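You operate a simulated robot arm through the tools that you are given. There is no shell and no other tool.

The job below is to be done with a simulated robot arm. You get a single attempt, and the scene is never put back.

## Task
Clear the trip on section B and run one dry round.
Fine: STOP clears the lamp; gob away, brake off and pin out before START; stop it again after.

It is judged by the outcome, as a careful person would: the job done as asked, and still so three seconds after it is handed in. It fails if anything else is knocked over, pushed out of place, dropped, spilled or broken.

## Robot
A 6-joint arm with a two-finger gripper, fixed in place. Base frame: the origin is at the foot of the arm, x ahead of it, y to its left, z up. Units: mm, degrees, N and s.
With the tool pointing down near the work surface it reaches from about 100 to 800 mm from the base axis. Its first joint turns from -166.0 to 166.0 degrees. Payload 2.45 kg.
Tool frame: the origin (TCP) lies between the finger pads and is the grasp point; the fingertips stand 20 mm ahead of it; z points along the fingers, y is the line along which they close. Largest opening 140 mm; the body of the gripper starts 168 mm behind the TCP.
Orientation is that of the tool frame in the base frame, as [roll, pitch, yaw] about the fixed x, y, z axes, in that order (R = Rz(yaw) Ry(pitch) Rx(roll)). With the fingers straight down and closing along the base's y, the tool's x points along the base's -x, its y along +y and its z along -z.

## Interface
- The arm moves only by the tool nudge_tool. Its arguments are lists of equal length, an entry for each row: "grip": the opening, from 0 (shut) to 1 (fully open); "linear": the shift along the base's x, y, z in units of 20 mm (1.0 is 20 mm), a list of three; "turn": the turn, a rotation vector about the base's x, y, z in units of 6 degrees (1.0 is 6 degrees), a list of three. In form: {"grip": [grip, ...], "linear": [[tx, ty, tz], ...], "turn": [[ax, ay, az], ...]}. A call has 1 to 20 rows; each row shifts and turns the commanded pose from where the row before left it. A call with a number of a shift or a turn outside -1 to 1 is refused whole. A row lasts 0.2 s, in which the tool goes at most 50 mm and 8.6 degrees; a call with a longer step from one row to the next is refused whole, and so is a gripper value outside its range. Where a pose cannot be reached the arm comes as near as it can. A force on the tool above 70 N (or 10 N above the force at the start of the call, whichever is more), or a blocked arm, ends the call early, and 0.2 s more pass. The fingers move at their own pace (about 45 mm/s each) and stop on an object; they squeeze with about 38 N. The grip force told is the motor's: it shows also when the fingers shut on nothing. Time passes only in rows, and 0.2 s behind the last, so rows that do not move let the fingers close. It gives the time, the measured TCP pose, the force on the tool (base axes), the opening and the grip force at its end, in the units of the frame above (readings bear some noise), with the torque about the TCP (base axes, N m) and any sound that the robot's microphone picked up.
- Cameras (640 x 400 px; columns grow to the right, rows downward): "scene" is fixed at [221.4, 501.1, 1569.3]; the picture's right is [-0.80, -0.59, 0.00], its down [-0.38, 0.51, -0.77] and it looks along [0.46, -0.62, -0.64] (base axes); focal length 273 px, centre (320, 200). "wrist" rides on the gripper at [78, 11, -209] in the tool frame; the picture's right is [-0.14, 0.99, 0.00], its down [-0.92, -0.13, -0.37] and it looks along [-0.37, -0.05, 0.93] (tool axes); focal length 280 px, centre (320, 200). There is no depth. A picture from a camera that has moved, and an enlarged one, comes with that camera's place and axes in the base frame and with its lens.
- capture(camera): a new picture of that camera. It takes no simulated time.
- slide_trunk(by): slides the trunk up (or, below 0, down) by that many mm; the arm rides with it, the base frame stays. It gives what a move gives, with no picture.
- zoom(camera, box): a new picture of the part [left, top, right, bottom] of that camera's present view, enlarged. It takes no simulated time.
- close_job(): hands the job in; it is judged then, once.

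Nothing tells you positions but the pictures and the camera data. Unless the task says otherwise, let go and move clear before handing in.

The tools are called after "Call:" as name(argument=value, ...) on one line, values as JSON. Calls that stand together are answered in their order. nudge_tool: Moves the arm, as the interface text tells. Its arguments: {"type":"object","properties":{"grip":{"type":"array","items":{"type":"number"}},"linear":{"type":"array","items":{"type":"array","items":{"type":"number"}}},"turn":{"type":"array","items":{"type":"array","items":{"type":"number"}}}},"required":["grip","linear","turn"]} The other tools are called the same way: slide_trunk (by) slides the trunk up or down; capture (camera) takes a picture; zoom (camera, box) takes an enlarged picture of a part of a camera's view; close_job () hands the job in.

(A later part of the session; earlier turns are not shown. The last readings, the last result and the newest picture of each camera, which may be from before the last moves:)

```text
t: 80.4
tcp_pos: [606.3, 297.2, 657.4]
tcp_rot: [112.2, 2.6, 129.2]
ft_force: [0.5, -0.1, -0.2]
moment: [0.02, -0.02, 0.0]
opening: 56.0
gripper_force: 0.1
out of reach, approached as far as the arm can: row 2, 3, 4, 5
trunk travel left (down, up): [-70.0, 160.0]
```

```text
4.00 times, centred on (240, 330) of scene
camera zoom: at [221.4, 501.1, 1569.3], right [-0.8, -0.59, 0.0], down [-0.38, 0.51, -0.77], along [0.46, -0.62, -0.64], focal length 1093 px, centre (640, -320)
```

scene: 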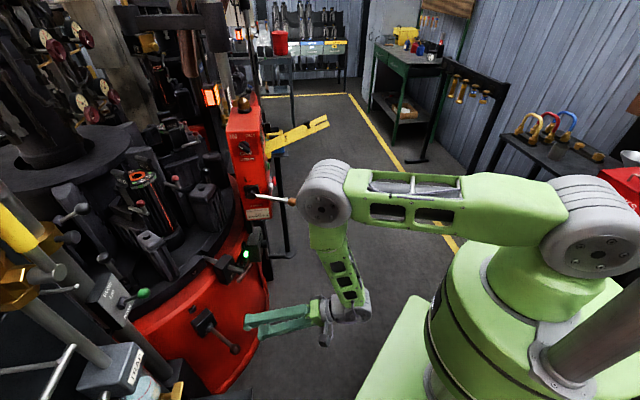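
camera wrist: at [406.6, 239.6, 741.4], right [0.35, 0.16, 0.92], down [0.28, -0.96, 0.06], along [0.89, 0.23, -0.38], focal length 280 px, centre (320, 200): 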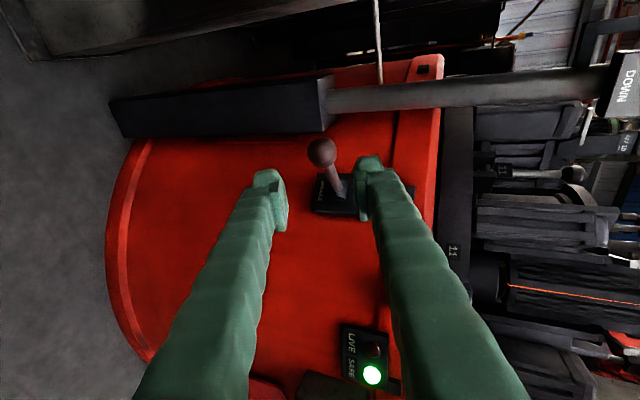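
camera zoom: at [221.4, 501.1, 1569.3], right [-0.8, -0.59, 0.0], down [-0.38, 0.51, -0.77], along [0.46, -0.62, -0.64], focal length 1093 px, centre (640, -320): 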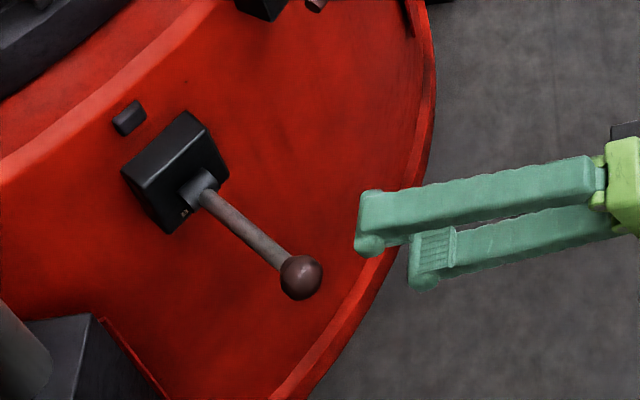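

Call:
nudge_tool(grip=[0.4, 0.4, 0.4, 0.4, 0.4, 0.4, 0.4], linear=[[0.467, 0.508, -0.258], [0.467, 0.508, -0.258], [0.467, 0.508, -0.258], [0.467, 0.508, -0.258], [0.467, 0.508, -0.258], [0.467, 0.508, -0.258], [0, 0, 0]], turn=[[0, 0, 0], [0, 0, 0], [0, 0, 0], [0, 0, 0], [0, 0, 0], [0, 0, 0], [0, 0, 0]])

Call:
capture(camera="wrist")

Call:
zoom(camera="scene", box=[160, 280, 320, 380])

```text
t: 82.0
tcp_pos: [676.9, 329.7, 624.6]
tcp_rot: [112.1, 2.5, 129.2]
ft_force: [-0.8, -0.2, -0.4]
moment: [0.0, 0.02, 0.01]
opening: 56.1
gripper_force: 0.1
out of reach, approached as far as the arm can: row 1, 2, 3, 4, 5, 6
trunk travel left (down, up): [-70.0, 160.0]
```

```text
taken
camera wrist: at [477.5, 272.8, 708.5], right [0.35, 0.16, 0.92], down [0.28, -0.96, 0.06], along [0.89, 0.23, -0.38], focal length 280 px, centre (320, 200)
```

wrist: 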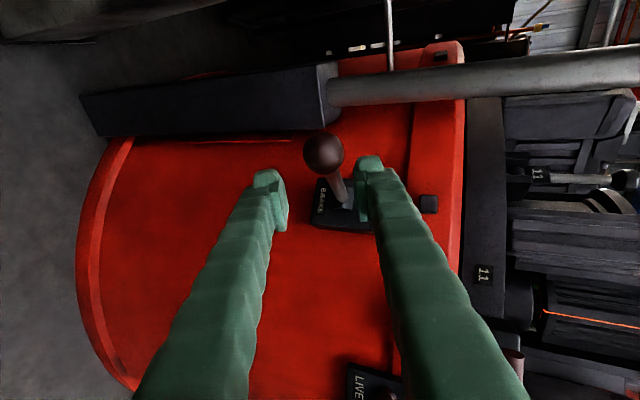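

```text
4.00 times, centred on (240, 330) of scene
camera zoom: at [221.4, 501.1, 1569.3], right [-0.8, -0.59, 0.0], down [-0.38, 0.51, -0.77], along [0.46, -0.62, -0.64], focal length 1093 px, centre (640, -320)
```

zoom: 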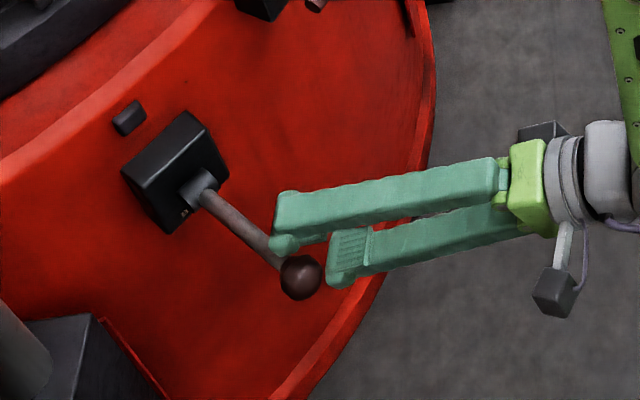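

The arm is limited sideways with this heading; turning the tool further left should give room. I'll back off and yaw about 20° left, staying lined up with the ball.

Call:
nudge_tool(grip=[0.4, 0.4, 0.4, 0.4, 0.4, 0.4], linear=[[-0.75, -0.4, 0.4], [-0.75, -0.4, 0.4], [-0.5, -0.4, 0.4], [-0.5, -0.4, 0.25], [0, 0, 0], [0, 0, 0]], turn=[[0, 0, 0], [0, 0, 0.85], [0, 0, 0.85], [0, 0, 0.85], [0, 0, 0.85], [0, 0, 0]])

Call:
capture(camera="wrist")

```text
t: 83.4
tcp_pos: [625.6, 296.7, 653.9]
tcp_rot: [112.2, 2.7, 149.1]
ft_force: [0.5, 0.5, -0.7]
moment: [-0.01, 0.0, 0.01]
opening: 55.9
gripper_force: 0.1
trunk travel left (down, up): [-70.0, 160.0]
```

```text
taken
camera wrist: at [457.0, 175.8, 738.4], right [0.27, 0.27, 0.92], down [0.59, -0.81, 0.07], along [0.76, 0.52, -0.38], focal length 280 px, centre (320, 200)
```

wrist: 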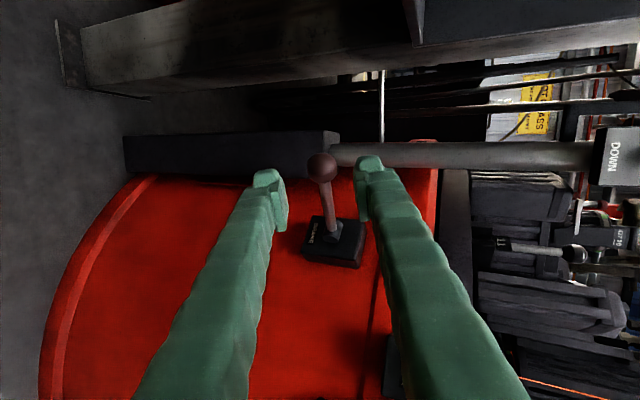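

Call:
nudge_tool(grip=[0.4, 0.4, 0.4, 0.4, 0.4, 0.4, 0.4], linear=[[0.315, 0.504, -0.242], [0.315, 0.504, -0.242], [0.315, 0.504, -0.242], [0.315, 0.504, -0.242], [0.315, 0.504, -0.242], [0.315, 0.504, -0.242], [0, 0, 0]], turn=[[0, 0, 0], [0, 0, 0], [0, 0, 0], [0, 0, 0], [0, 0, 0], [0, 0, 0], [0, 0, 0]])

Call:
capture(camera="wrist")

Call:
zoom(camera="scene", box=[160, 280, 320, 380])

```text
t: 85.0
tcp_pos: [662.2, 357.6, 625.0]
tcp_rot: [112.2, 2.8, 149.0]
ft_force: [-0.2, 1.1, -0.4]
moment: [0.01, -0.03, 0.01]
opening: 56.1
gripper_force: 0.1
trunk travel left (down, up): [-70.0, 160.0]
```

```text
taken
camera wrist: at [493.0, 237.0, 709.8], right [0.27, 0.27, 0.92], down [0.59, -0.81, 0.07], along [0.76, 0.52, -0.38], focal length 280 px, centre (320, 200)
```

wrist: 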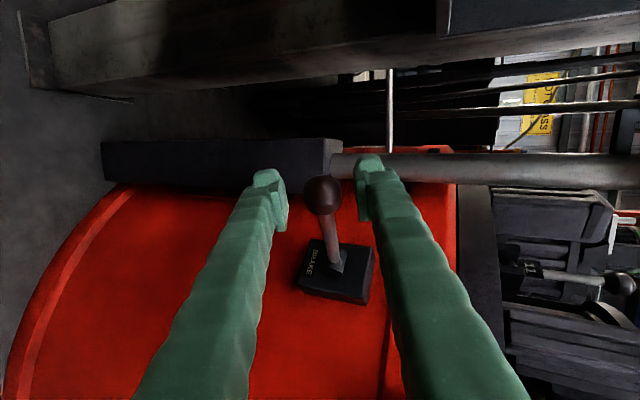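

```text
4.00 times, centred on (240, 330) of scene
camera zoom: at [221.4, 501.1, 1569.3], right [-0.8, -0.59, 0.0], down [-0.38, 0.51, -0.77], along [0.46, -0.62, -0.64], focal length 1093 px, centre (640, -320)
```

zoom: 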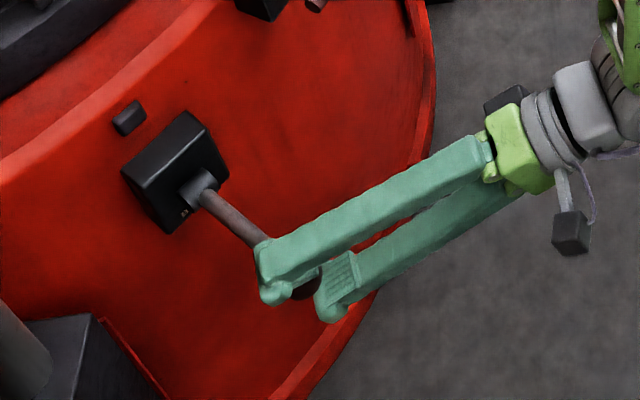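

The ball is caged between the fingers. I'll narrow the cage slightly and lift along the lever's arc.

Call:
nudge_tool(grip=[0.27, 0.27, 0.27, 0.27, 0.27, 0.27, 0.27], linear=[[0, 0, 0], [0, 0, 0], [0.2, 0, 0.955], [0.335, 0, 0.915], [0.46, 0, 0.865], [0.575, 0, 0.79], [0, 0, 0]], turn=[[0, 0, 0], [0, 0, 0], [0, 0, 0], [0, 0, 0], [0, 0, 0], [0, 0, 0], [0, 0, 0]])

Call:
zoom(camera="scene", box=[160, 280, 320, 380])

Call:
capture(camera="wrist")

```text
t: 86.6
tcp_pos: [695.0, 358.8, 696.3]
tcp_rot: [112.2, 2.9, 148.9]
ft_force: [1.0, -1.3, -1.7]
moment: [-0.01, -0.06, -0.02]
opening: 39.4
gripper_force: 1.5
trunk travel left (down, up): [-70.0, 160.0]
```

```text
4.00 times, centred on (240, 330) of scene
camera zoom: at [221.4, 501.1, 1569.3], right [-0.8, -0.59, 0.0], down [-0.38, 0.51, -0.77], along [0.46, -0.62, -0.64], focal length 1093 px, centre (640, -320)
```

zoom: 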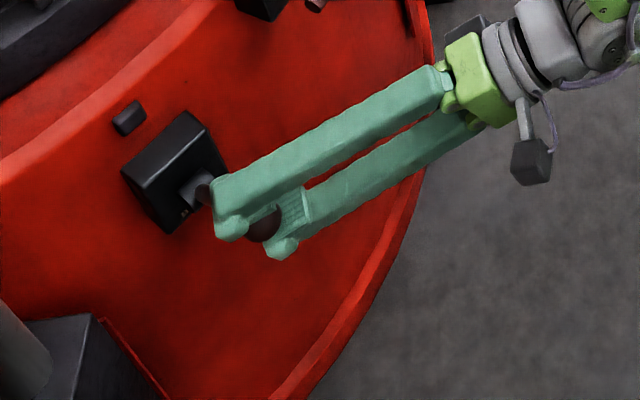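

```text
taken
camera wrist: at [526.8, 237.5, 781.1], right [0.27, 0.27, 0.92], down [0.59, -0.81, 0.07], along [0.76, 0.52, -0.38], focal length 280 px, centre (320, 200)
```

wrist: 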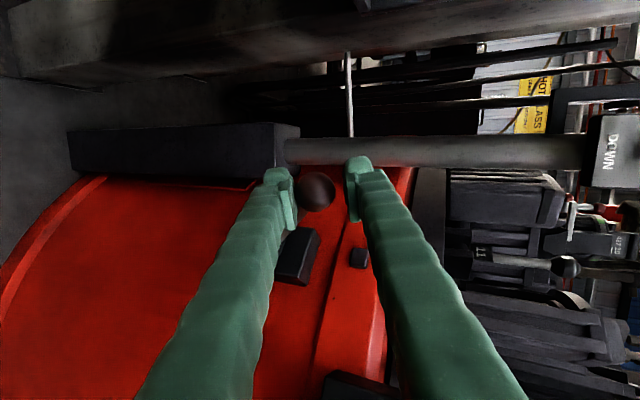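

The lever is rising easily. I'll continue the arc until it meets its stop.

Call:
nudge_tool(grip=[0.27, 0.27, 0.27, 0.27, 0.27], linear=[[0.675, 0, 0.7], [0.77, 0, 0.6], [0.845, 0, 0.49], [0, 0, 0], [0, 0, 0]], turn=[[0, 0, 0], [0, 0, 0], [0, 0, 0], [0, 0, 0], [0, 0, 0]])

Call:
zoom(camera="scene", box=[160, 260, 320, 360])

Call:
capture(camera="wrist")

```text
t: 87.8
tcp_pos: [740.6, 358.2, 733.8]
tcp_rot: [112.1, 3.0, 149.0]
ft_force: [3.2, 1.4, 4.7]
moment: [0.01, -0.02, -0.01]
opening: 41.6
gripper_force: 2.7
trunk travel left (down, up): [-70.0, 160.0]
```

```text
4.00 times, centred on (240, 310) of scene
camera zoom: at [221.4, 501.1, 1569.3], right [-0.8, -0.59, 0.0], down [-0.38, 0.51, -0.77], along [0.46, -0.62, -0.64], focal length 1093 px, centre (640, -240)
```

zoom: 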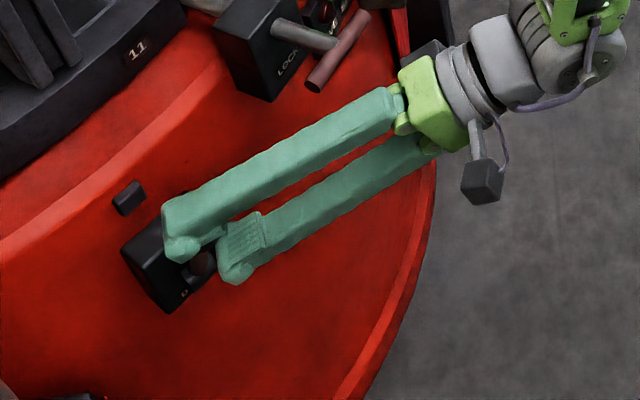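

```text
taken
camera wrist: at [571.8, 236.8, 817.4], right [0.27, 0.27, 0.92], down [0.59, -0.81, 0.07], along [0.76, 0.52, -0.38], focal length 280 px, centre (320, 200)
```

wrist: 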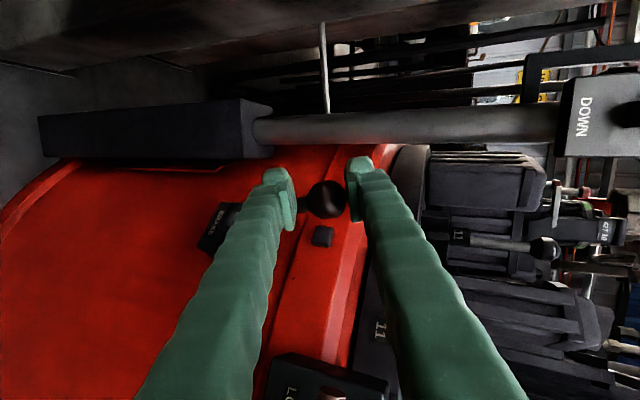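

Call:
nudge_tool(grip=[0.27, 0.27, 0.27, 0.27, 0.27], linear=[[0.905, 0, 0.365], [0.95, 0, 0.24], [0.5, 0, 0.05], [0, 0, 0], [0, 0, 0]], turn=[[0, 0, 0], [0, 0, 0], [0, 0, 0], [0, 0, 0], [0, 0, 0]])

Call:
zoom(camera="scene", box=[160, 260, 320, 360])

Call:
capture(camera="wrist")

```text
t: 88.6
tcp_pos: [774.4, 349.2, 731.8]
tcp_rot: [113.9, 1.9, 149.0]
ft_force: [-9.8, -20.3, -5.6]
moment: [-0.61, 0.62, 0.26]
opening: 48.2
gripper_force: 8.1
trunk travel left (down, up): [-70.0, 160.0]
stopped in row 3: the force on the tool passed its limit at 75 N (the readings are from after the stop); the commanded pose is now the measured one
```

```text
4.00 times, centred on (240, 310) of scene
camera zoom: at [221.4, 501.1, 1569.3], right [-0.8, -0.59, 0.0], down [-0.38, 0.51, -0.77], along [0.46, -0.62, -0.64], focal length 1093 px, centre (640, -240)
```

zoom: 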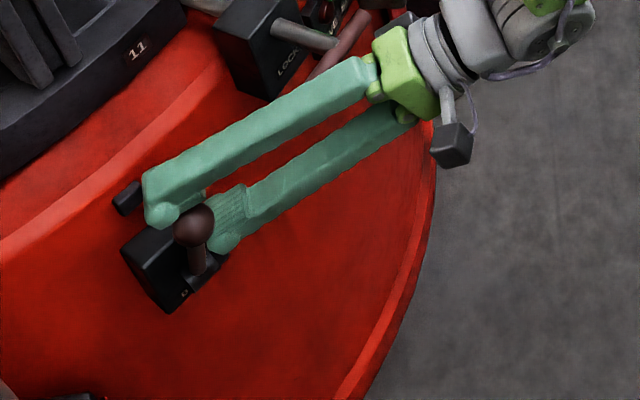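

```text
taken
camera wrist: at [607.8, 230.5, 821.3], right [0.3, 0.29, 0.91], down [0.59, -0.81, 0.06], along [0.75, 0.51, -0.41], focal length 280 px, centre (320, 200)
```

wrist: 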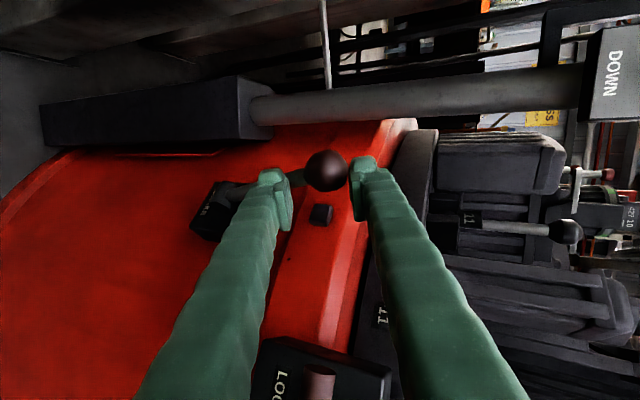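

Force limit reached with the lever at about 70° up, probably its upper stop. I'll back out along the tool axis and look at where the lever rests.

Call:
nudge_tool(grip=[0.4, 0.4, 0.4, 0.4, 0.4, 0.4, 0.4], linear=[[0, 0, 0], [-0.49, -0.785, 0.378], [-0.49, -0.785, 0.378], [-0.49, -0.785, 0.378], [-0.49, -0.785, 0.378], [-0.49, -0.785, 0.378], [0, 0, 0]], turn=[[0, 0, 0], [0, 0, 0], [0, 0, 0], [0, 0, 0], [0, 0, 0], [0, 0, 0], [0, 0, 0]])

Call:
zoom(camera="scene", box=[160, 260, 320, 360])

Call:
capture(camera="wrist")

```text
t: 90.2
tcp_pos: [727.3, 274.0, 772.2]
tcp_rot: [113.3, 2.2, 148.9]
ft_force: [0.4, -0.4, 0.4]
moment: [0.05, -0.02, -0.01]
opening: 55.8
gripper_force: 0.1
trunk travel left (down, up): [-70.0, 160.0]
```

```text
4.00 times, centred on (240, 310) of scene
camera zoom: at [221.4, 501.1, 1569.3], right [-0.8, -0.59, 0.0], down [-0.38, 0.51, -0.77], along [0.46, -0.62, -0.64], focal length 1093 px, centre (640, -240)
```

zoom: 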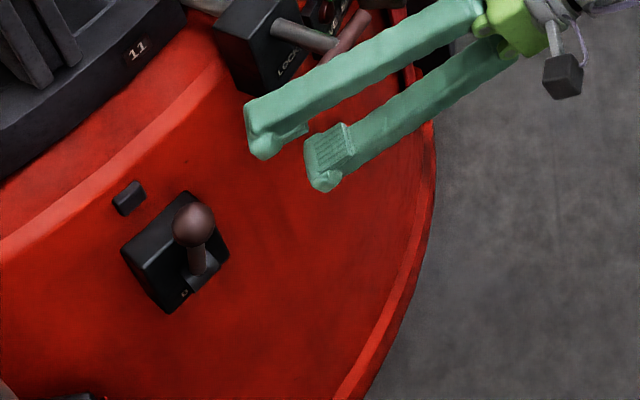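

```text
taken
camera wrist: at [560.8, 154.5, 860.6], right [0.29, 0.28, 0.91], down [0.59, -0.81, 0.06], along [0.76, 0.52, -0.4], focal length 280 px, centre (320, 200)
```

wrist: 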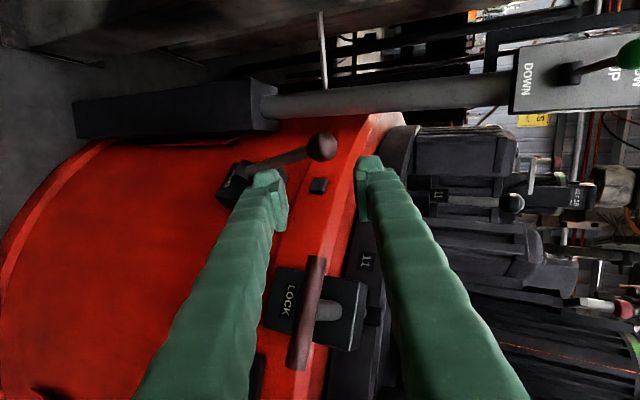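

The lever stays up at about 71°. I'll confirm it's against its stop by pushing the ball gently inward with closed fingers from the outer side.

Call:
nudge_tool(grip=[0, 0, 0, 0, 0, 0, 0, 0], linear=[[-0.7, 0.5, 0], [-0.7, 0.7, -0.3], [-0.2, 0.9, -0.4], [-0.1, 0.9, -0.4], [0, 0.9, -0.4], [0, 0.9, -0.2], [0, 0, 0], [0, 0, 0]], turn=[[0, 0, 0], [0, 0, 0], [0, 0, 0], [0, 0, 0], [0, 0, 0], [0, 0, 0], [0, 0, 0], [0, 0, 0]])

Call:
capture(camera="wrist")

Call:
zoom(camera="scene", box=[160, 260, 320, 360])

```text
t: 92.0
tcp_pos: [695.3, 370.9, 739.1]
tcp_rot: [113.4, 2.2, 149.1]
ft_force: [0.2, -0.5, -0.3]
moment: [-0.01, 0.0, 0.0]
opening: 0.1
gripper_force: 29.4
trunk travel left (down, up): [-70.0, 160.0]
```

```text
taken
camera wrist: at [526.7, 251.1, 828.1], right [0.29, 0.28, 0.91], down [0.59, -0.81, 0.06], along [0.76, 0.52, -0.4], focal length 280 px, centre (320, 200)
```

wrist: 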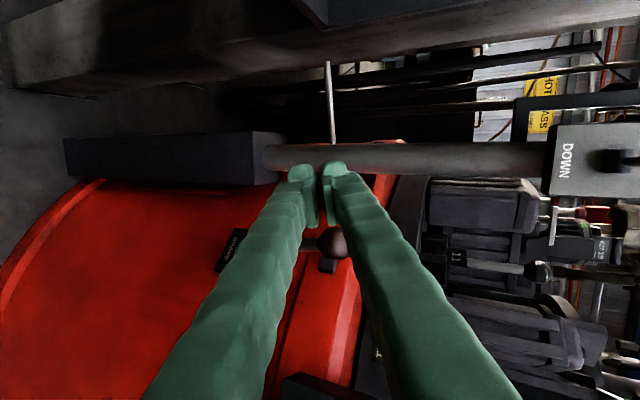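

```text
4.00 times, centred on (240, 310) of scene
camera zoom: at [221.4, 501.1, 1569.3], right [-0.8, -0.59, 0.0], down [-0.38, 0.51, -0.77], along [0.46, -0.62, -0.64], focal length 1093 px, centre (640, -240)
```

zoom: 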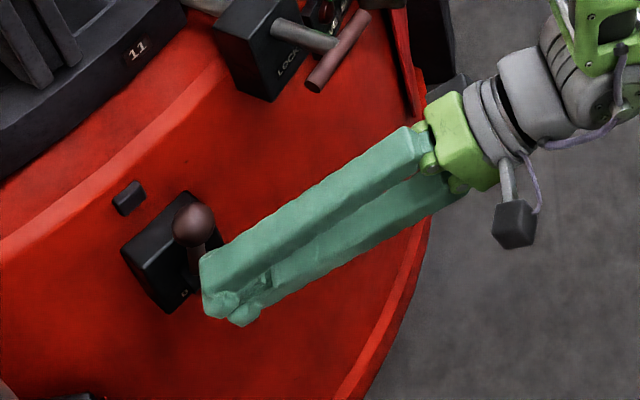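

Call:
nudge_tool(grip=[0, 0, 0, 0, 0, 0, 0], linear=[[1, 0, 0], [0.4, 0, 0], [0.2, 0, 0], [0.2, 0, 0], [0.2, 0, 0], [0.2, 0, 0], [0, 0, 0]], turn=[[0, 0, 0], [0, 0, 0], [0, 0, 0], [0, 0, 0], [0, 0, 0], [0, 0, 0], [0, 0, 0]])

Call:
zoom(camera="scene", box=[160, 260, 320, 360])

```text
t: 93.6
tcp_pos: [728.0, 375.2, 739.0]
tcp_rot: [113.6, 2.2, 149.9]
ft_force: [-53.2, 20.3, 6.6]
moment: [0.07, -0.29, 0.37]
opening: 5.9
gripper_force: 29.3
trunk travel left (down, up): [-70.0, 160.0]
```

```text
4.00 times, centred on (240, 310) of scene
camera zoom: at [221.4, 501.1, 1569.3], right [-0.8, -0.59, 0.0], down [-0.38, 0.51, -0.77], along [0.46, -0.62, -0.64], focal length 1093 px, centre (640, -240)
```

zoom: 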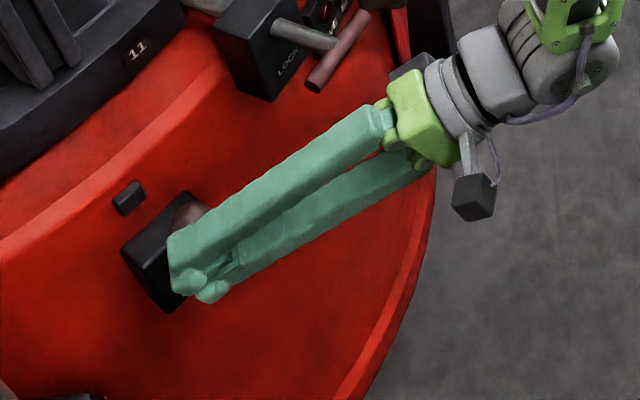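

The ball didn't budge at about 57 N, so the brake lever is on its upper stop. Next is the pin: I'll back away, then move right to line up with the T-handle at about (765, 197, 775), opening the fingers.

Call:
nudge_tool(grip=[0, 0, 0, 0.3, 0.4, 0.4, 0.4, 0.4, 0.4, 0.4, 0.4, 0.4, 0.4, 0.4, 0.4, 0.4, 0.4], linear=[[-0.8, 0.1, 0], [-0.8, 0, 0], [-0.8, -0.4, 0.3], [-0.8, -0.8, 0.5], [0, -1, 0.5], [0, -1, 0.5], [0, -1, 0.5], [0, -1, 0.5], [0, -1, 0.5], [0, -1, 0.35], [0, -1, 0], [0, -1, 0], [0, -1, 0], [0, -1, 0], [0.7, -0.8, 0], [0.7, 0, 0], [0, 0, 0]], turn=[[0, 0, 0], [0, 0, 0], [0, 0, 0], [0, 0, 0], [0, 0, -0.4], [0, 0, -0.4], [0, 0, -0.4], [0, 0, -0.4], [0, 0, -0.4], [0, 0, -0.4], [0, 0, -0.4], [0, 0, -0.4], [0, 0, 0], [0, 0, 0], [0, 0, 0], [0, 0, 0], [0, 0, 0]])

Call:
capture(camera="wrist")

Call:
capture(camera="scene")

```text
t: 97.2
tcp_pos: [702.7, 130.7, 811.5]
tcp_rot: [113.4, 2.2, 129.8]
ft_force: [-0.1, 0.5, 0.5]
moment: [0.07, -0.01, -0.03]
opening: 56.1
gripper_force: 0.0
trunk travel left (down, up): [-70.0, 160.0]
```

```text
taken
camera wrist: at [505.5, 73.8, 900.8], right [0.37, 0.17, 0.91], down [0.29, -0.95, 0.06], along [0.88, 0.24, -0.4], focal length 280 px, centre (320, 200)
```

wrist: 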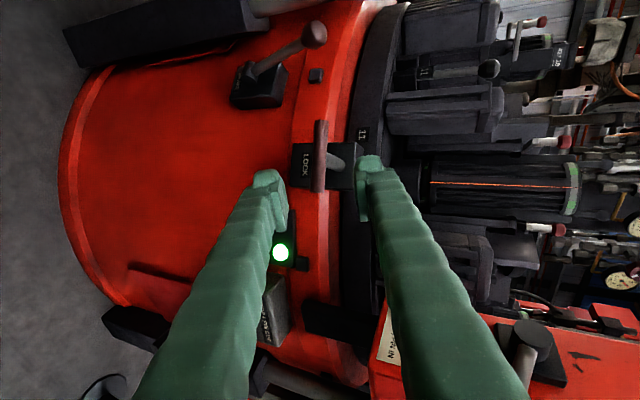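

```text
taken
```

scene: 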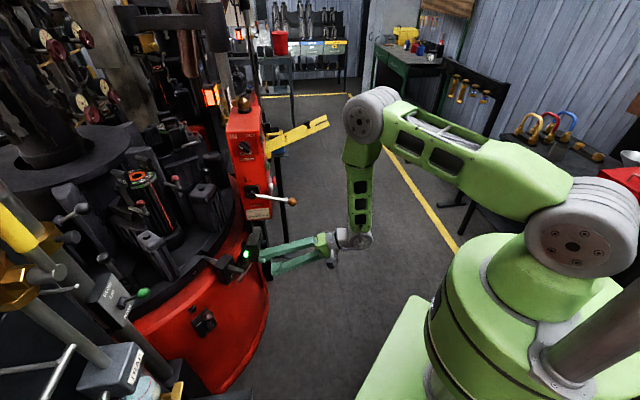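

The T-bar centre is confirmed at about (765, 196, 773), between the open fingers. I'll advance so the fingers are above and below it.

Call:
nudge_tool(grip=[0.4, 0.4, 0.4, 0.4, 0.4, 0.4, 0.4], linear=[[0.545, 0.56, -0.335], [0.545, 0.56, -0.335], [0.545, 0.56, -0.335], [0.545, 0.56, -0.335], [0.545, 0.56, -0.335], [0.545, 0.56, -0.335], [0, 0, 0]], turn=[[0, 0, 0], [0, 0, 0], [0, 0, 0], [0, 0, 0], [0, 0, 0], [0, 0, 0], [0, 0, 0]])

Call:
capture(camera="wrist")

Call:
zoom(camera="scene", box=[180, 220, 320, 310])

```text
t: 98.8
tcp_pos: [768.1, 199.0, 771.0]
tcp_rot: [113.5, 2.2, 129.8]
ft_force: [0.0, 0.8, 0.2]
moment: [0.0, -0.06, -0.02]
opening: 55.9
gripper_force: 0.1
trunk travel left (down, up): [-70.0, 160.0]
```

```text
taken
camera wrist: at [570.5, 141.0, 860.6], right [0.37, 0.17, 0.91], down [0.29, -0.95, 0.06], along [0.88, 0.24, -0.4], focal length 280 px, centre (320, 200)
```

wrist: 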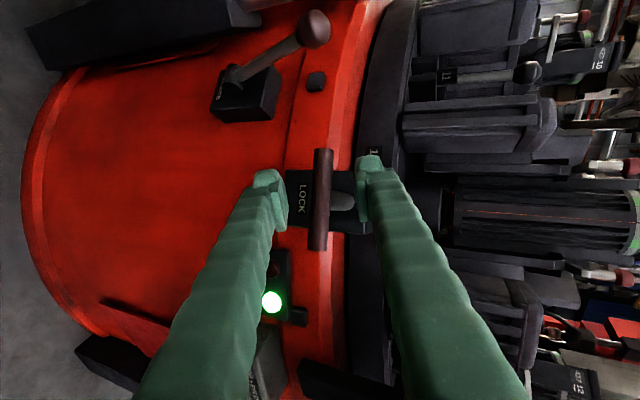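

```text
4.44 times, centred on (250, 265) of scene
camera zoom: at [221.4, 501.1, 1569.3], right [-0.8, -0.59, 0.0], down [-0.38, 0.51, -0.77], along [0.46, -0.62, -0.64], focal length 1215 px, centre (631, -89)
```

zoom: 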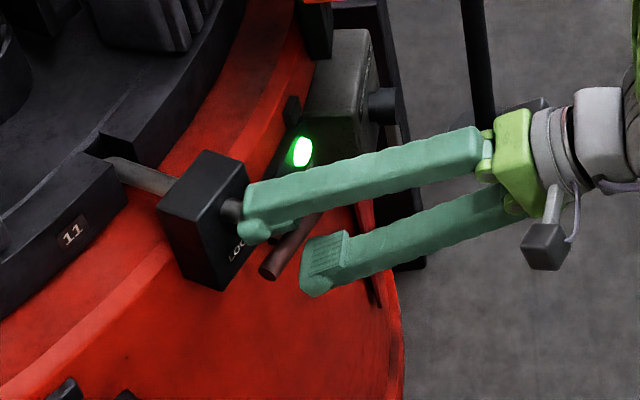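

Call:
nudge_tool(grip=[0, 0, 0, 0, 0, 0, 0], linear=[[0, 0, 0], [0, 0, 0], [0, 0, 0], [0, 0, 0], [-0.39, -0.088, 0], [-0.39, -0.088, 0], [0, 0, 0]], turn=[[0, 0, 0], [0, 0, 0], [0, 0, 0], [0, 0, 0], [0, 0, 0], [0, 0, 0], [0, 0, 0]])

Call:
zoom(camera="scene", box=[180, 220, 320, 310])

```text
t: 100.4
tcp_pos: [752.8, 195.2, 774.1]
tcp_rot: [113.2, 2.3, 129.8]
ft_force: [4.8, -6.2, 21.1]
moment: [0.64, -0.89, -0.23]
opening: 22.0
gripper_force: 45.0
trunk travel left (down, up): [-70.0, 160.0]
```

```text
4.44 times, centred on (250, 265) of scene
camera zoom: at [221.4, 501.1, 1569.3], right [-0.8, -0.59, 0.0], down [-0.38, 0.51, -0.77], along [0.46, -0.62, -0.64], focal length 1215 px, centre (631, -89)
```

zoom: 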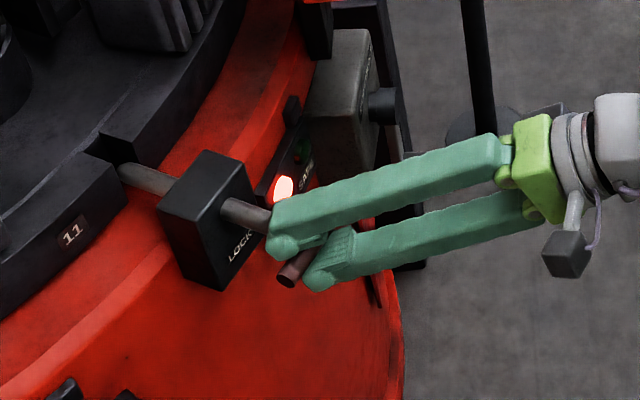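

The pin is sliding out and LIVE has lit. I'll keep pulling until it reaches its outer stop.

Call:
nudge_tool(grip=[0, 0, 0, 0], linear=[[-0.39, -0.088, 0], [-0.39, -0.088, 0], [-0.39, -0.088, 0], [0, 0, 0]], turn=[[0, 0, 0], [0, 0, 0], [0, 0, 0], [0, 0, 0]])

Call:
zoom(camera="scene", box=[180, 220, 320, 310])

```text
t: 101.4
tcp_pos: [728.3, 191.9, 775.8]
tcp_rot: [112.9, 2.3, 129.8]
ft_force: [13.4, 2.6, 26.3]
moment: [0.49, -0.63, 0.01]
opening: 19.6
gripper_force: 44.4
trunk travel left (down, up): [-70.0, 160.0]
```

```text
4.44 times, centred on (250, 265) of scene
camera zoom: at [221.4, 501.1, 1569.3], right [-0.8, -0.59, 0.0], down [-0.38, 0.51, -0.77], along [0.46, -0.62, -0.64], focal length 1215 px, centre (631, -89)
```

zoom: 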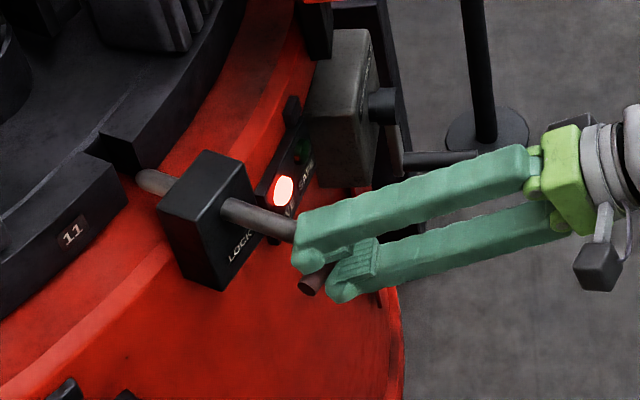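

Call:
nudge_tool(grip=[0, 0, 0, 0], linear=[[-0.39, -0.088, 0], [-0.39, -0.088, 0], [-0.39, -0.088, 0], [0, 0, 0]], turn=[[0, 0, 0], [0, 0, 0], [0, 0, 0], [0, 0, 0]])

Call:
zoom(camera="scene", box=[180, 220, 320, 310])

```text
t: 102.4
tcp_pos: [702.8, 185.2, 768.9]
tcp_rot: [113.6, 2.1, 129.8]
ft_force: [-0.3, 0.5, -0.6]
moment: [0.04, 0.01, 0.02]
opening: 0.0
gripper_force: 29.5
trunk travel left (down, up): [-70.0, 160.0]
```

```text
4.44 times, centred on (250, 265) of scene
camera zoom: at [221.4, 501.1, 1569.3], right [-0.8, -0.59, 0.0], down [-0.38, 0.51, -0.77], along [0.46, -0.62, -0.64], focal length 1215 px, centre (631, -89)
```

zoom: 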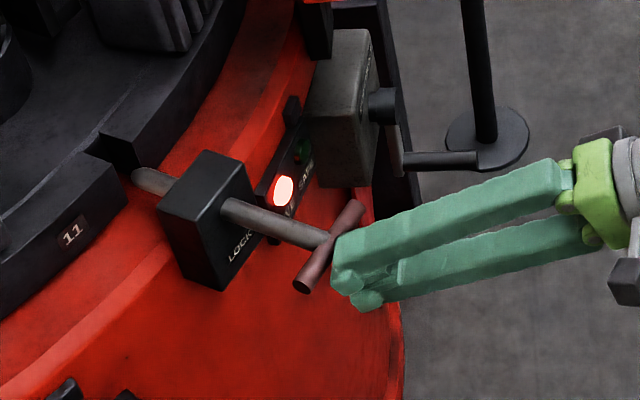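

The grip slipped off at the end of the pull and the pin slid back in a little (bar now near x≈738). I'll re-grip it deeper and pull to the stop again, then let go by opening the fingers.

Call:
nudge_tool(grip=[0.4, 0.4, 0.4, 0.4, 0.4, 0.4, 0.4], linear=[[0, 0, 0], [0, 0, 0], [0, 0, 0], [0.5, 0.15, 0.05], [0.6, 0.2, 0.05], [0.6, 0.2, 0.05], [0, 0, 0]], turn=[[0, 0, 0], [0, 0, 0], [0, 0, 0], [0, 0, 0], [0, 0, 0], [0, 0, 0], [0, 0, 0]])

Call:
capture(camera="wrist")

Call:
zoom(camera="scene", box=[180, 220, 320, 310])

```text
t: 104.0
tcp_pos: [740.2, 196.8, 773.9]
tcp_rot: [113.4, 2.1, 129.8]
ft_force: [-0.7, 0.9, -0.1]
moment: [0.03, 0.02, -0.03]
opening: 55.9
gripper_force: 0.1
trunk travel left (down, up): [-70.0, 160.0]
```

```text
taken
camera wrist: at [542.6, 138.2, 862.6], right [0.37, 0.17, 0.91], down [0.29, -0.95, 0.06], along [0.88, 0.24, -0.4], focal length 280 px, centre (320, 200)
```

wrist: 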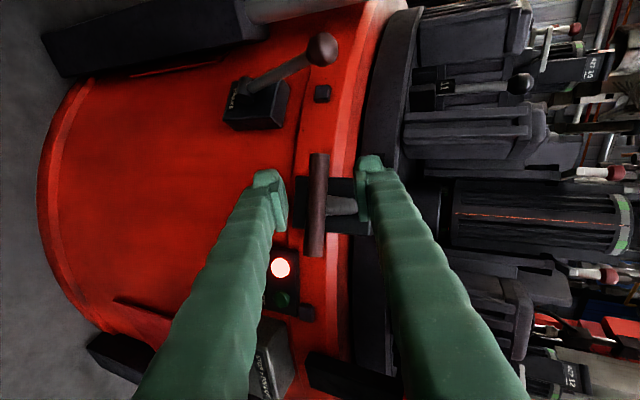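

```text
4.44 times, centred on (250, 265) of scene
camera zoom: at [221.4, 501.1, 1569.3], right [-0.8, -0.59, 0.0], down [-0.38, 0.51, -0.77], along [0.46, -0.62, -0.64], focal length 1215 px, centre (631, -89)
```

zoom: 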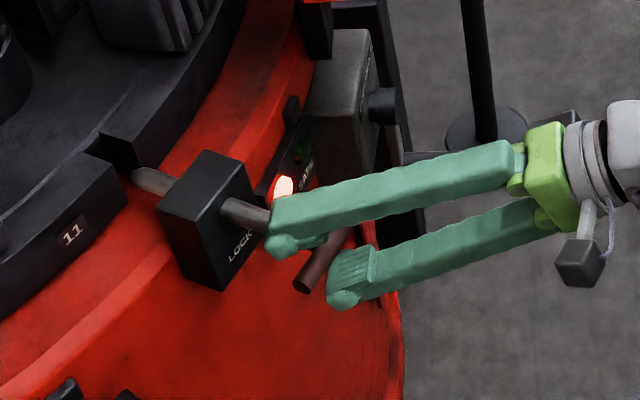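

Call:
nudge_tool(grip=[0, 0, 0, 0, 0, 0], linear=[[0, 0, 0], [0, 0, 0], [0, 0, 0], [0, 0, 0], [-0.3, -0.068, 0], [0, 0, 0]], turn=[[0, 0, 0], [0, 0, 0], [0, 0, 0], [0, 0, 0], [0, 0, 0], [0, 0, 0]])

Call:
nudge_tool(grip=[0, 0, 0], linear=[[-0.2, -0.045, 0], [-0.15, -0.034, 0], [0, 0, 0]], turn=[[0, 0, 0], [0, 0, 0], [0, 0, 0]])

Call:
zoom(camera="scene", box=[180, 220, 320, 310])

```text
t: 105.4
tcp_pos: [733.5, 195.2, 773.5]
tcp_rot: [113.5, 2.2, 129.7]
ft_force: [6.4, 3.9, -11.4]
moment: [0.83, -0.65, 0.1]
opening: 21.3
gripper_force: 45.2
trunk travel left (down, up): [-70.0, 160.0]
```

```text
t: 106.2
tcp_pos: [728.1, 193.8, 775.9]
tcp_rot: [113.3, 2.2, 129.7]
ft_force: [19.1, 14.9, -4.7]
moment: [1.31, 0.27, -0.36]
opening: 19.2
gripper_force: 44.1
trunk travel left (down, up): [-70.0, 160.0]
```

```text
4.44 times, centred on (250, 265) of scene
camera zoom: at [221.4, 501.1, 1569.3], right [-0.8, -0.59, 0.0], down [-0.38, 0.51, -0.77], along [0.46, -0.62, -0.64], focal length 1215 px, centre (631, -89)
```

zoom: 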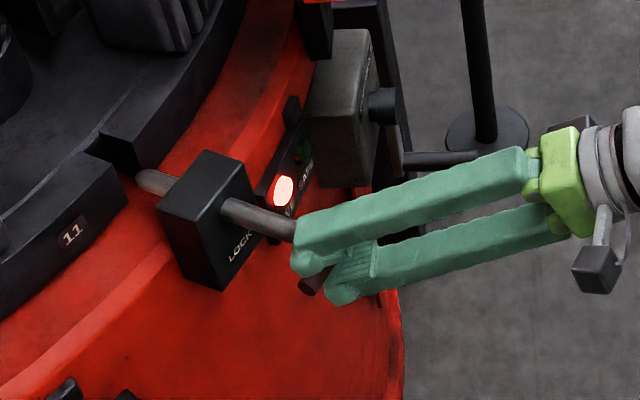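

The pull force is rising, so the pin is at or very near its outer stop. I'll open the fingers and check that it stays out.

Call:
nudge_tool(grip=[0.4, 0.4, 0.4, 0.4], linear=[[0, 0, 0], [0, 0, 0], [0, 0, 0], [0, 0, 0]], turn=[[0, 0, 0], [0, 0, 0], [0, 0, 0], [0, 0, 0]])

Call:
zoom(camera="scene", box=[195, 240, 275, 290])

Call:
zoom(camera="scene", box=[180, 220, 320, 310])

Call:
capture(camera="wrist")

```text
t: 107.2
tcp_pos: [725.9, 193.1, 774.5]
tcp_rot: [113.4, 2.2, 129.7]
ft_force: [-1.1, 0.1, 0.6]
moment: [-0.02, 0.0, -0.02]
opening: 56.1
gripper_force: 0.1
trunk travel left (down, up): [-70.0, 160.0]
```

```text
8.00 times, centred on (235, 265) of scene
camera zoom: at [221.4, 501.1, 1569.3], right [-0.8, -0.59, 0.0], down [-0.38, 0.51, -0.77], along [0.46, -0.62, -0.64], focal length 2187 px, centre (1000, -320)
```

zoom: 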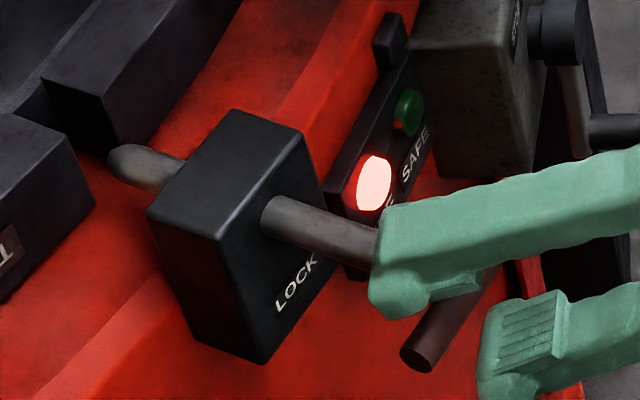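

```text
4.44 times, centred on (250, 265) of scene
camera zoom: at [221.4, 501.1, 1569.3], right [-0.8, -0.59, 0.0], down [-0.38, 0.51, -0.77], along [0.46, -0.62, -0.64], focal length 1215 px, centre (631, -89)
```

zoom: 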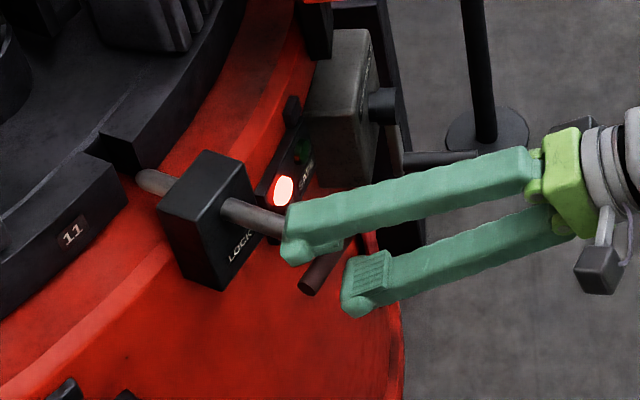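

```text
taken
camera wrist: at [528.7, 135.4, 863.4], right [0.37, 0.17, 0.91], down [0.29, -0.95, 0.06], along [0.88, 0.24, -0.4], focal length 280 px, centre (320, 200)
```

wrist: 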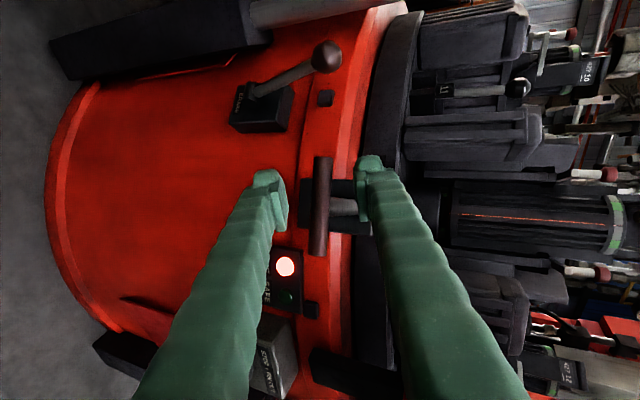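

The pin tip has withdrawn to the ring's edge and LIVE is on. To be sure it's fully out, I'll re-grip with more bite and pull once more.

Call:
nudge_tool(grip=[0.4, 0.4, 0, 0, 0, 0, 0], linear=[[0.3, 0.2, -0.1], [0, 0, 0], [0, 0, 0], [0, 0, 0], [0, 0, 0], [-0.2, -0.045, 0], [0, 0, 0]], turn=[[0, 0, 0], [0, 0, 0], [0, 0, 0], [0, 0, 0], [0, 0, 0], [0, 0, 0], [0, 0, 0]])

Call:
nudge_tool(grip=[0, 0, 0], linear=[[-0.2, -0.045, 0], [-0.2, -0.045, 0], [0, 0, 0]], turn=[[0, 0, 0], [0, 0, 0], [0, 0, 0]])

Call:
zoom(camera="scene", box=[195, 240, 275, 290])

```text
t: 108.8
tcp_pos: [729.6, 197.8, 773.3]
tcp_rot: [113.2, 2.2, 129.8]
ft_force: [24.2, 14.4, -4.5]
moment: [1.18, 0.1, -0.42]
opening: 19.3
gripper_force: 44.6
trunk travel left (down, up): [-70.0, 160.0]
```

```text
t: 109.6
tcp_pos: [720.3, 194.9, 776.2]
tcp_rot: [112.9, 2.3, 129.7]
ft_force: [11.4, -1.7, 28.5]
moment: [1.04, -0.08, -0.25]
opening: 17.2
gripper_force: 43.1
trunk travel left (down, up): [-70.0, 160.0]
```

```text
8.00 times, centred on (235, 265) of scene
camera zoom: at [221.4, 501.1, 1569.3], right [-0.8, -0.59, 0.0], down [-0.38, 0.51, -0.77], along [0.46, -0.62, -0.64], focal length 2187 px, centre (1000, -320)
```

zoom: 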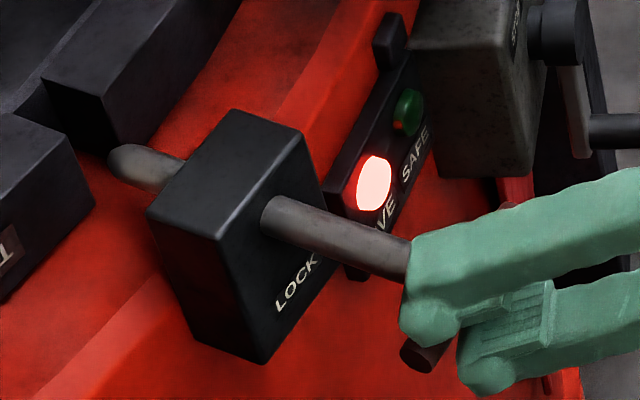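

The pin tip didn't move under a 24 N pull, so it is fully out. I'll release, back away and travel to a spot in front of the panel.

Call:
nudge_tool(grip=[0.4, 0.4, 0.4, 0.4, 0.4, 0.4, 0.4, 0.2, 0.2, 0.2, 0.2, 0.2], linear=[[0, 0, 0], [0, 0, 0], [0, 0, 0], [-0.715, -0.576, 0.4], [-0.715, -0.576, 0.4], [-0.715, -0.576, 0.4], [-0.715, -0.576, 0.4], [0, -0.8, 0.8], [0, -0.8, 0.8], [0, -0.8, 0.8], [0, -0.8, 0.8], [0, 0, 0]], turn=[[0, 0, 0], [0, 0, 0], [0, 0, 0], [0, 0, 0], [0, 0, 0], [0, 0, 0], [0, 0, 0], [0, 0, 0], [0, 0, 0], [0, 0, 0], [0, 0, 0], [0, 0, 0]])

Call:
zoom(camera="scene", box=[180, 220, 320, 310])

Call:
capture(camera="scene")

```text
t: 112.2
tcp_pos: [661.5, 86.2, 868.1]
tcp_rot: [113.4, 2.3, 129.7]
ft_force: [-0.7, -0.3, 0.2]
moment: [-0.01, -0.02, 0.04]
opening: 27.9
gripper_force: 0.1
trunk travel left (down, up): [-70.0, 160.0]
```

```text
4.44 times, centred on (250, 265) of scene
camera zoom: at [221.4, 501.1, 1569.3], right [-0.8, -0.59, 0.0], down [-0.38, 0.51, -0.77], along [0.46, -0.62, -0.64], focal length 1215 px, centre (631, -89)
```

zoom: 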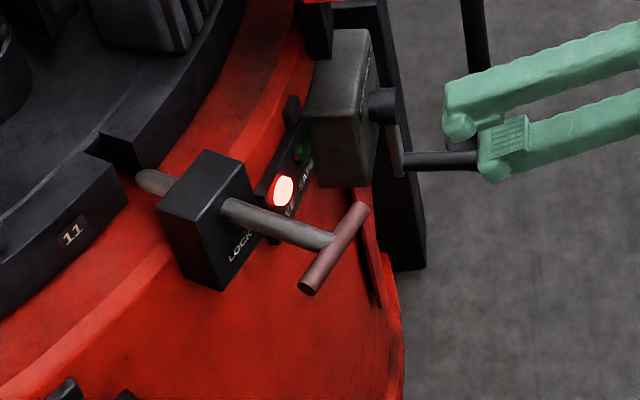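

```text
taken
```

scene: 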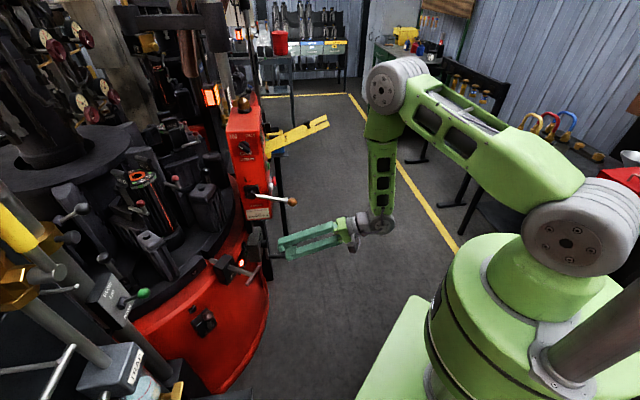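

Call:
nudge_tool(grip=[0, 0, 0, 0, 0, 0, 0, 0, 0, 0, 0, 0, 0], linear=[[0, -1, 0.4], [0, -1, 0.4], [0, -1, 0.4], [0, -1, 0.4], [0, -1, 0.4], [0, -1, 0.6], [0, -1, 0.6], [0, -1, 0.6], [0, -1, 0.6], [0, -1, 0.6], [0, -1, 0.6], [0, -1, 0.6], [0, 0, 0]], turn=[[0.245, -0.304, 0], [0.245, -0.304, 0], [0.245, -0.304, 0], [0.245, -0.304, 0], [0.245, -0.304, 0], [0.245, -0.304, 0], [0.245, -0.304, 0], [0.245, -0.304, 0], [0.245, -0.304, 0], [0.245, -0.304, 0], [0, 0, 0], [0, 0, 0], [0, 0, 0]])

Call:
capture(camera="wrist")

Call:
capture(camera="scene")

```text
t: 115.0
tcp_pos: [662.1, -156.2, 993.2]
tcp_rot: [89.9, 2.3, 128.9]
ft_force: [-0.7, 0.0, 0.3]
moment: [0.01, 0.05, 0.03]
opening: 0.0
gripper_force: 29.9
trunk travel left (down, up): [-70.0, 160.0]
```

```text
taken
camera wrist: at [449.7, -225.8, 999.1], right [0.06, -0.08, 1.0], down [0.29, -0.95, -0.09], along [0.95, 0.3, -0.03], focal length 280 px, centre (320, 200)
```

wrist: 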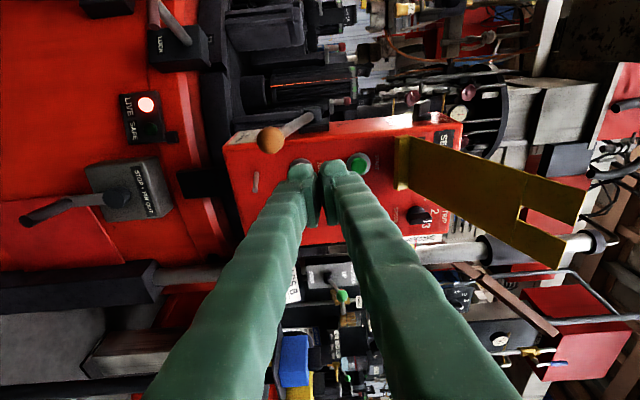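

```text
taken
```

scene: 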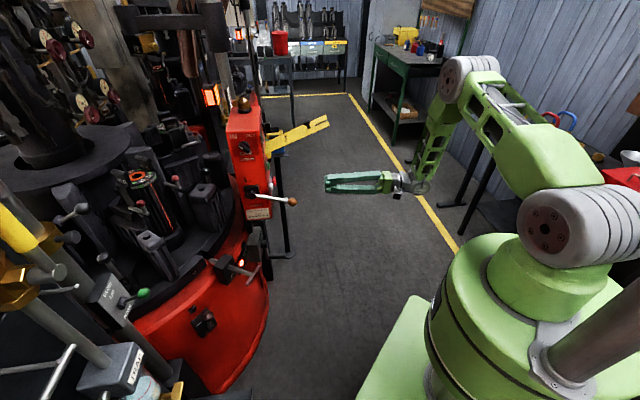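

START is clearly in view; I now put its cap at about (853, -47, 1050), with the flap hinge safely above. I'll move the closed fingertips to about 60 mm in front of it.

Call:
nudge_tool(grip=[0, 0, 0, 0, 0, 0, 0, 0], linear=[[0.943, 0.393, 0.407], [0.943, 0.393, 0.407], [0.943, 0.393, 0.407], [0.943, 0.393, 0.407], [0.943, 0.393, 0.407], [0.943, 0.393, 0.407], [0.943, 0.393, 0.407], [0, 0, 0]], turn=[[0, 0, 0], [0, 0, 0], [0, 0, 0], [0, 0, 0], [0, 0, 0], [0, 0, 0], [0, 0, 0], [0, 0, 0]])

Call:
capture(camera="wrist")

Call:
zoom(camera="scene", box=[220, 110, 340, 185])

```text
t: 116.8
tcp_pos: [795.6, -98.3, 1047.6]
tcp_rot: [90.0, 2.4, 128.9]
ft_force: [-0.1, 0.3, 0.4]
moment: [0.0, 0.0, 0.0]
opening: 0.3
gripper_force: 29.4
trunk travel left (down, up): [-70.0, 160.0]
```

```text
taken
camera wrist: at [582.4, -170.2, 1055.1], right [0.06, -0.08, 1.0], down [0.29, -0.95, -0.09], along [0.95, 0.3, -0.04], focal length 280 px, centre (320, 200)
```

wrist: 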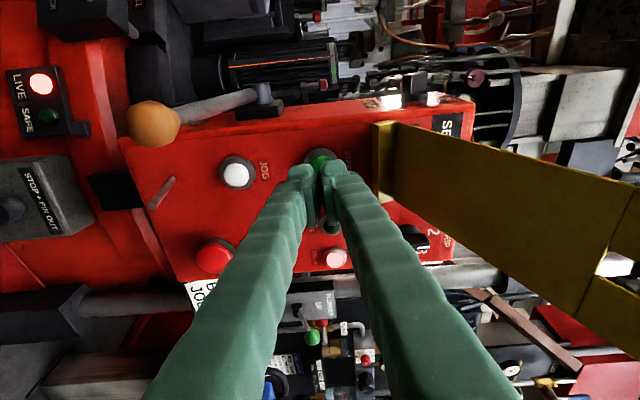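

```text
5.33 times, centred on (280, 148) of scene
camera zoom: at [221.4, 501.1, 1569.3], right [-0.8, -0.59, 0.0], down [-0.38, 0.51, -0.77], along [0.46, -0.62, -0.64], focal length 1458 px, centre (533, 480)
```

zoom: 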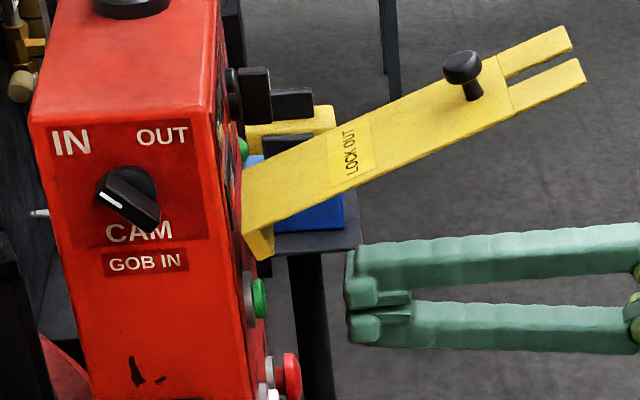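

Call:
nudge_tool(grip=[0, 0, 0, 0, 0, 0, 0], linear=[[0.38, 0.396, 0], [0.38, 0.396, 0], [0.38, 0.396, 0], [0.38, 0.396, 0], [0.138, 0.144, 0], [0.138, 0.144, 0], [0, 0, 0]], turn=[[0, 0, 0], [0, 0, 0], [0, 0, 0], [0, 0, 0], [0, 0, 0], [0, 0, 0], [0, 0, 0]])

Call:
zoom(camera="scene", box=[220, 110, 340, 185])

Call:
capture(camera="wrist")

```text
t: 118.4
tcp_pos: [831.8, -61.9, 1048.6]
tcp_rot: [90.0, 2.4, 129.0]
ft_force: [0.3, -1.0, 0.3]
moment: [0.01, 0.03, 0.03]
opening: 0.0
gripper_force: 29.5
trunk travel left (down, up): [-70.0, 160.0]
```

```text
5.33 times, centred on (280, 148) of scene
camera zoom: at [221.4, 501.1, 1569.3], right [-0.8, -0.59, 0.0], down [-0.38, 0.51, -0.77], along [0.46, -0.62, -0.64], focal length 1458 px, centre (533, 480)
```

zoom: 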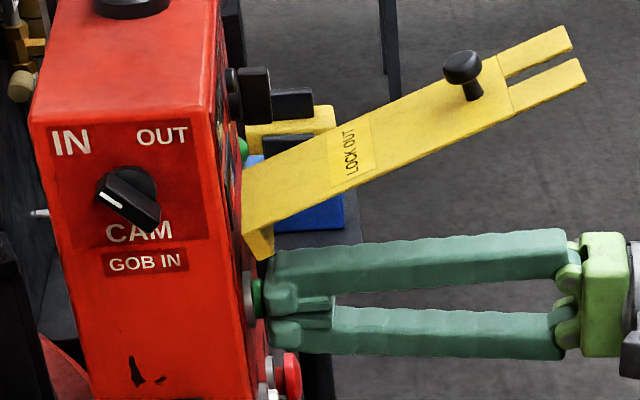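

```text
taken
camera wrist: at [619.0, -133.6, 1055.3], right [0.06, -0.08, 1.0], down [0.29, -0.95, -0.09], along [0.95, 0.3, -0.04], focal length 280 px, centre (320, 200)
```

wrist: 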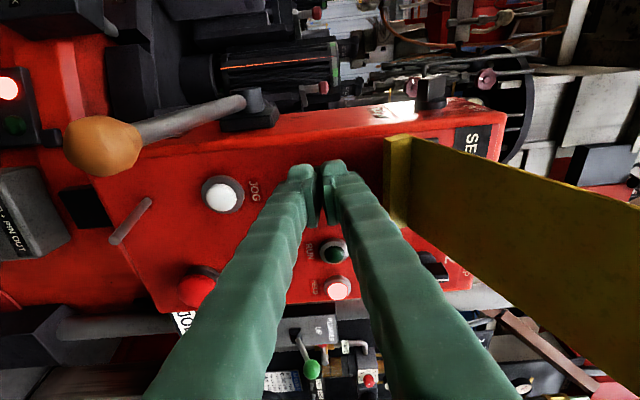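

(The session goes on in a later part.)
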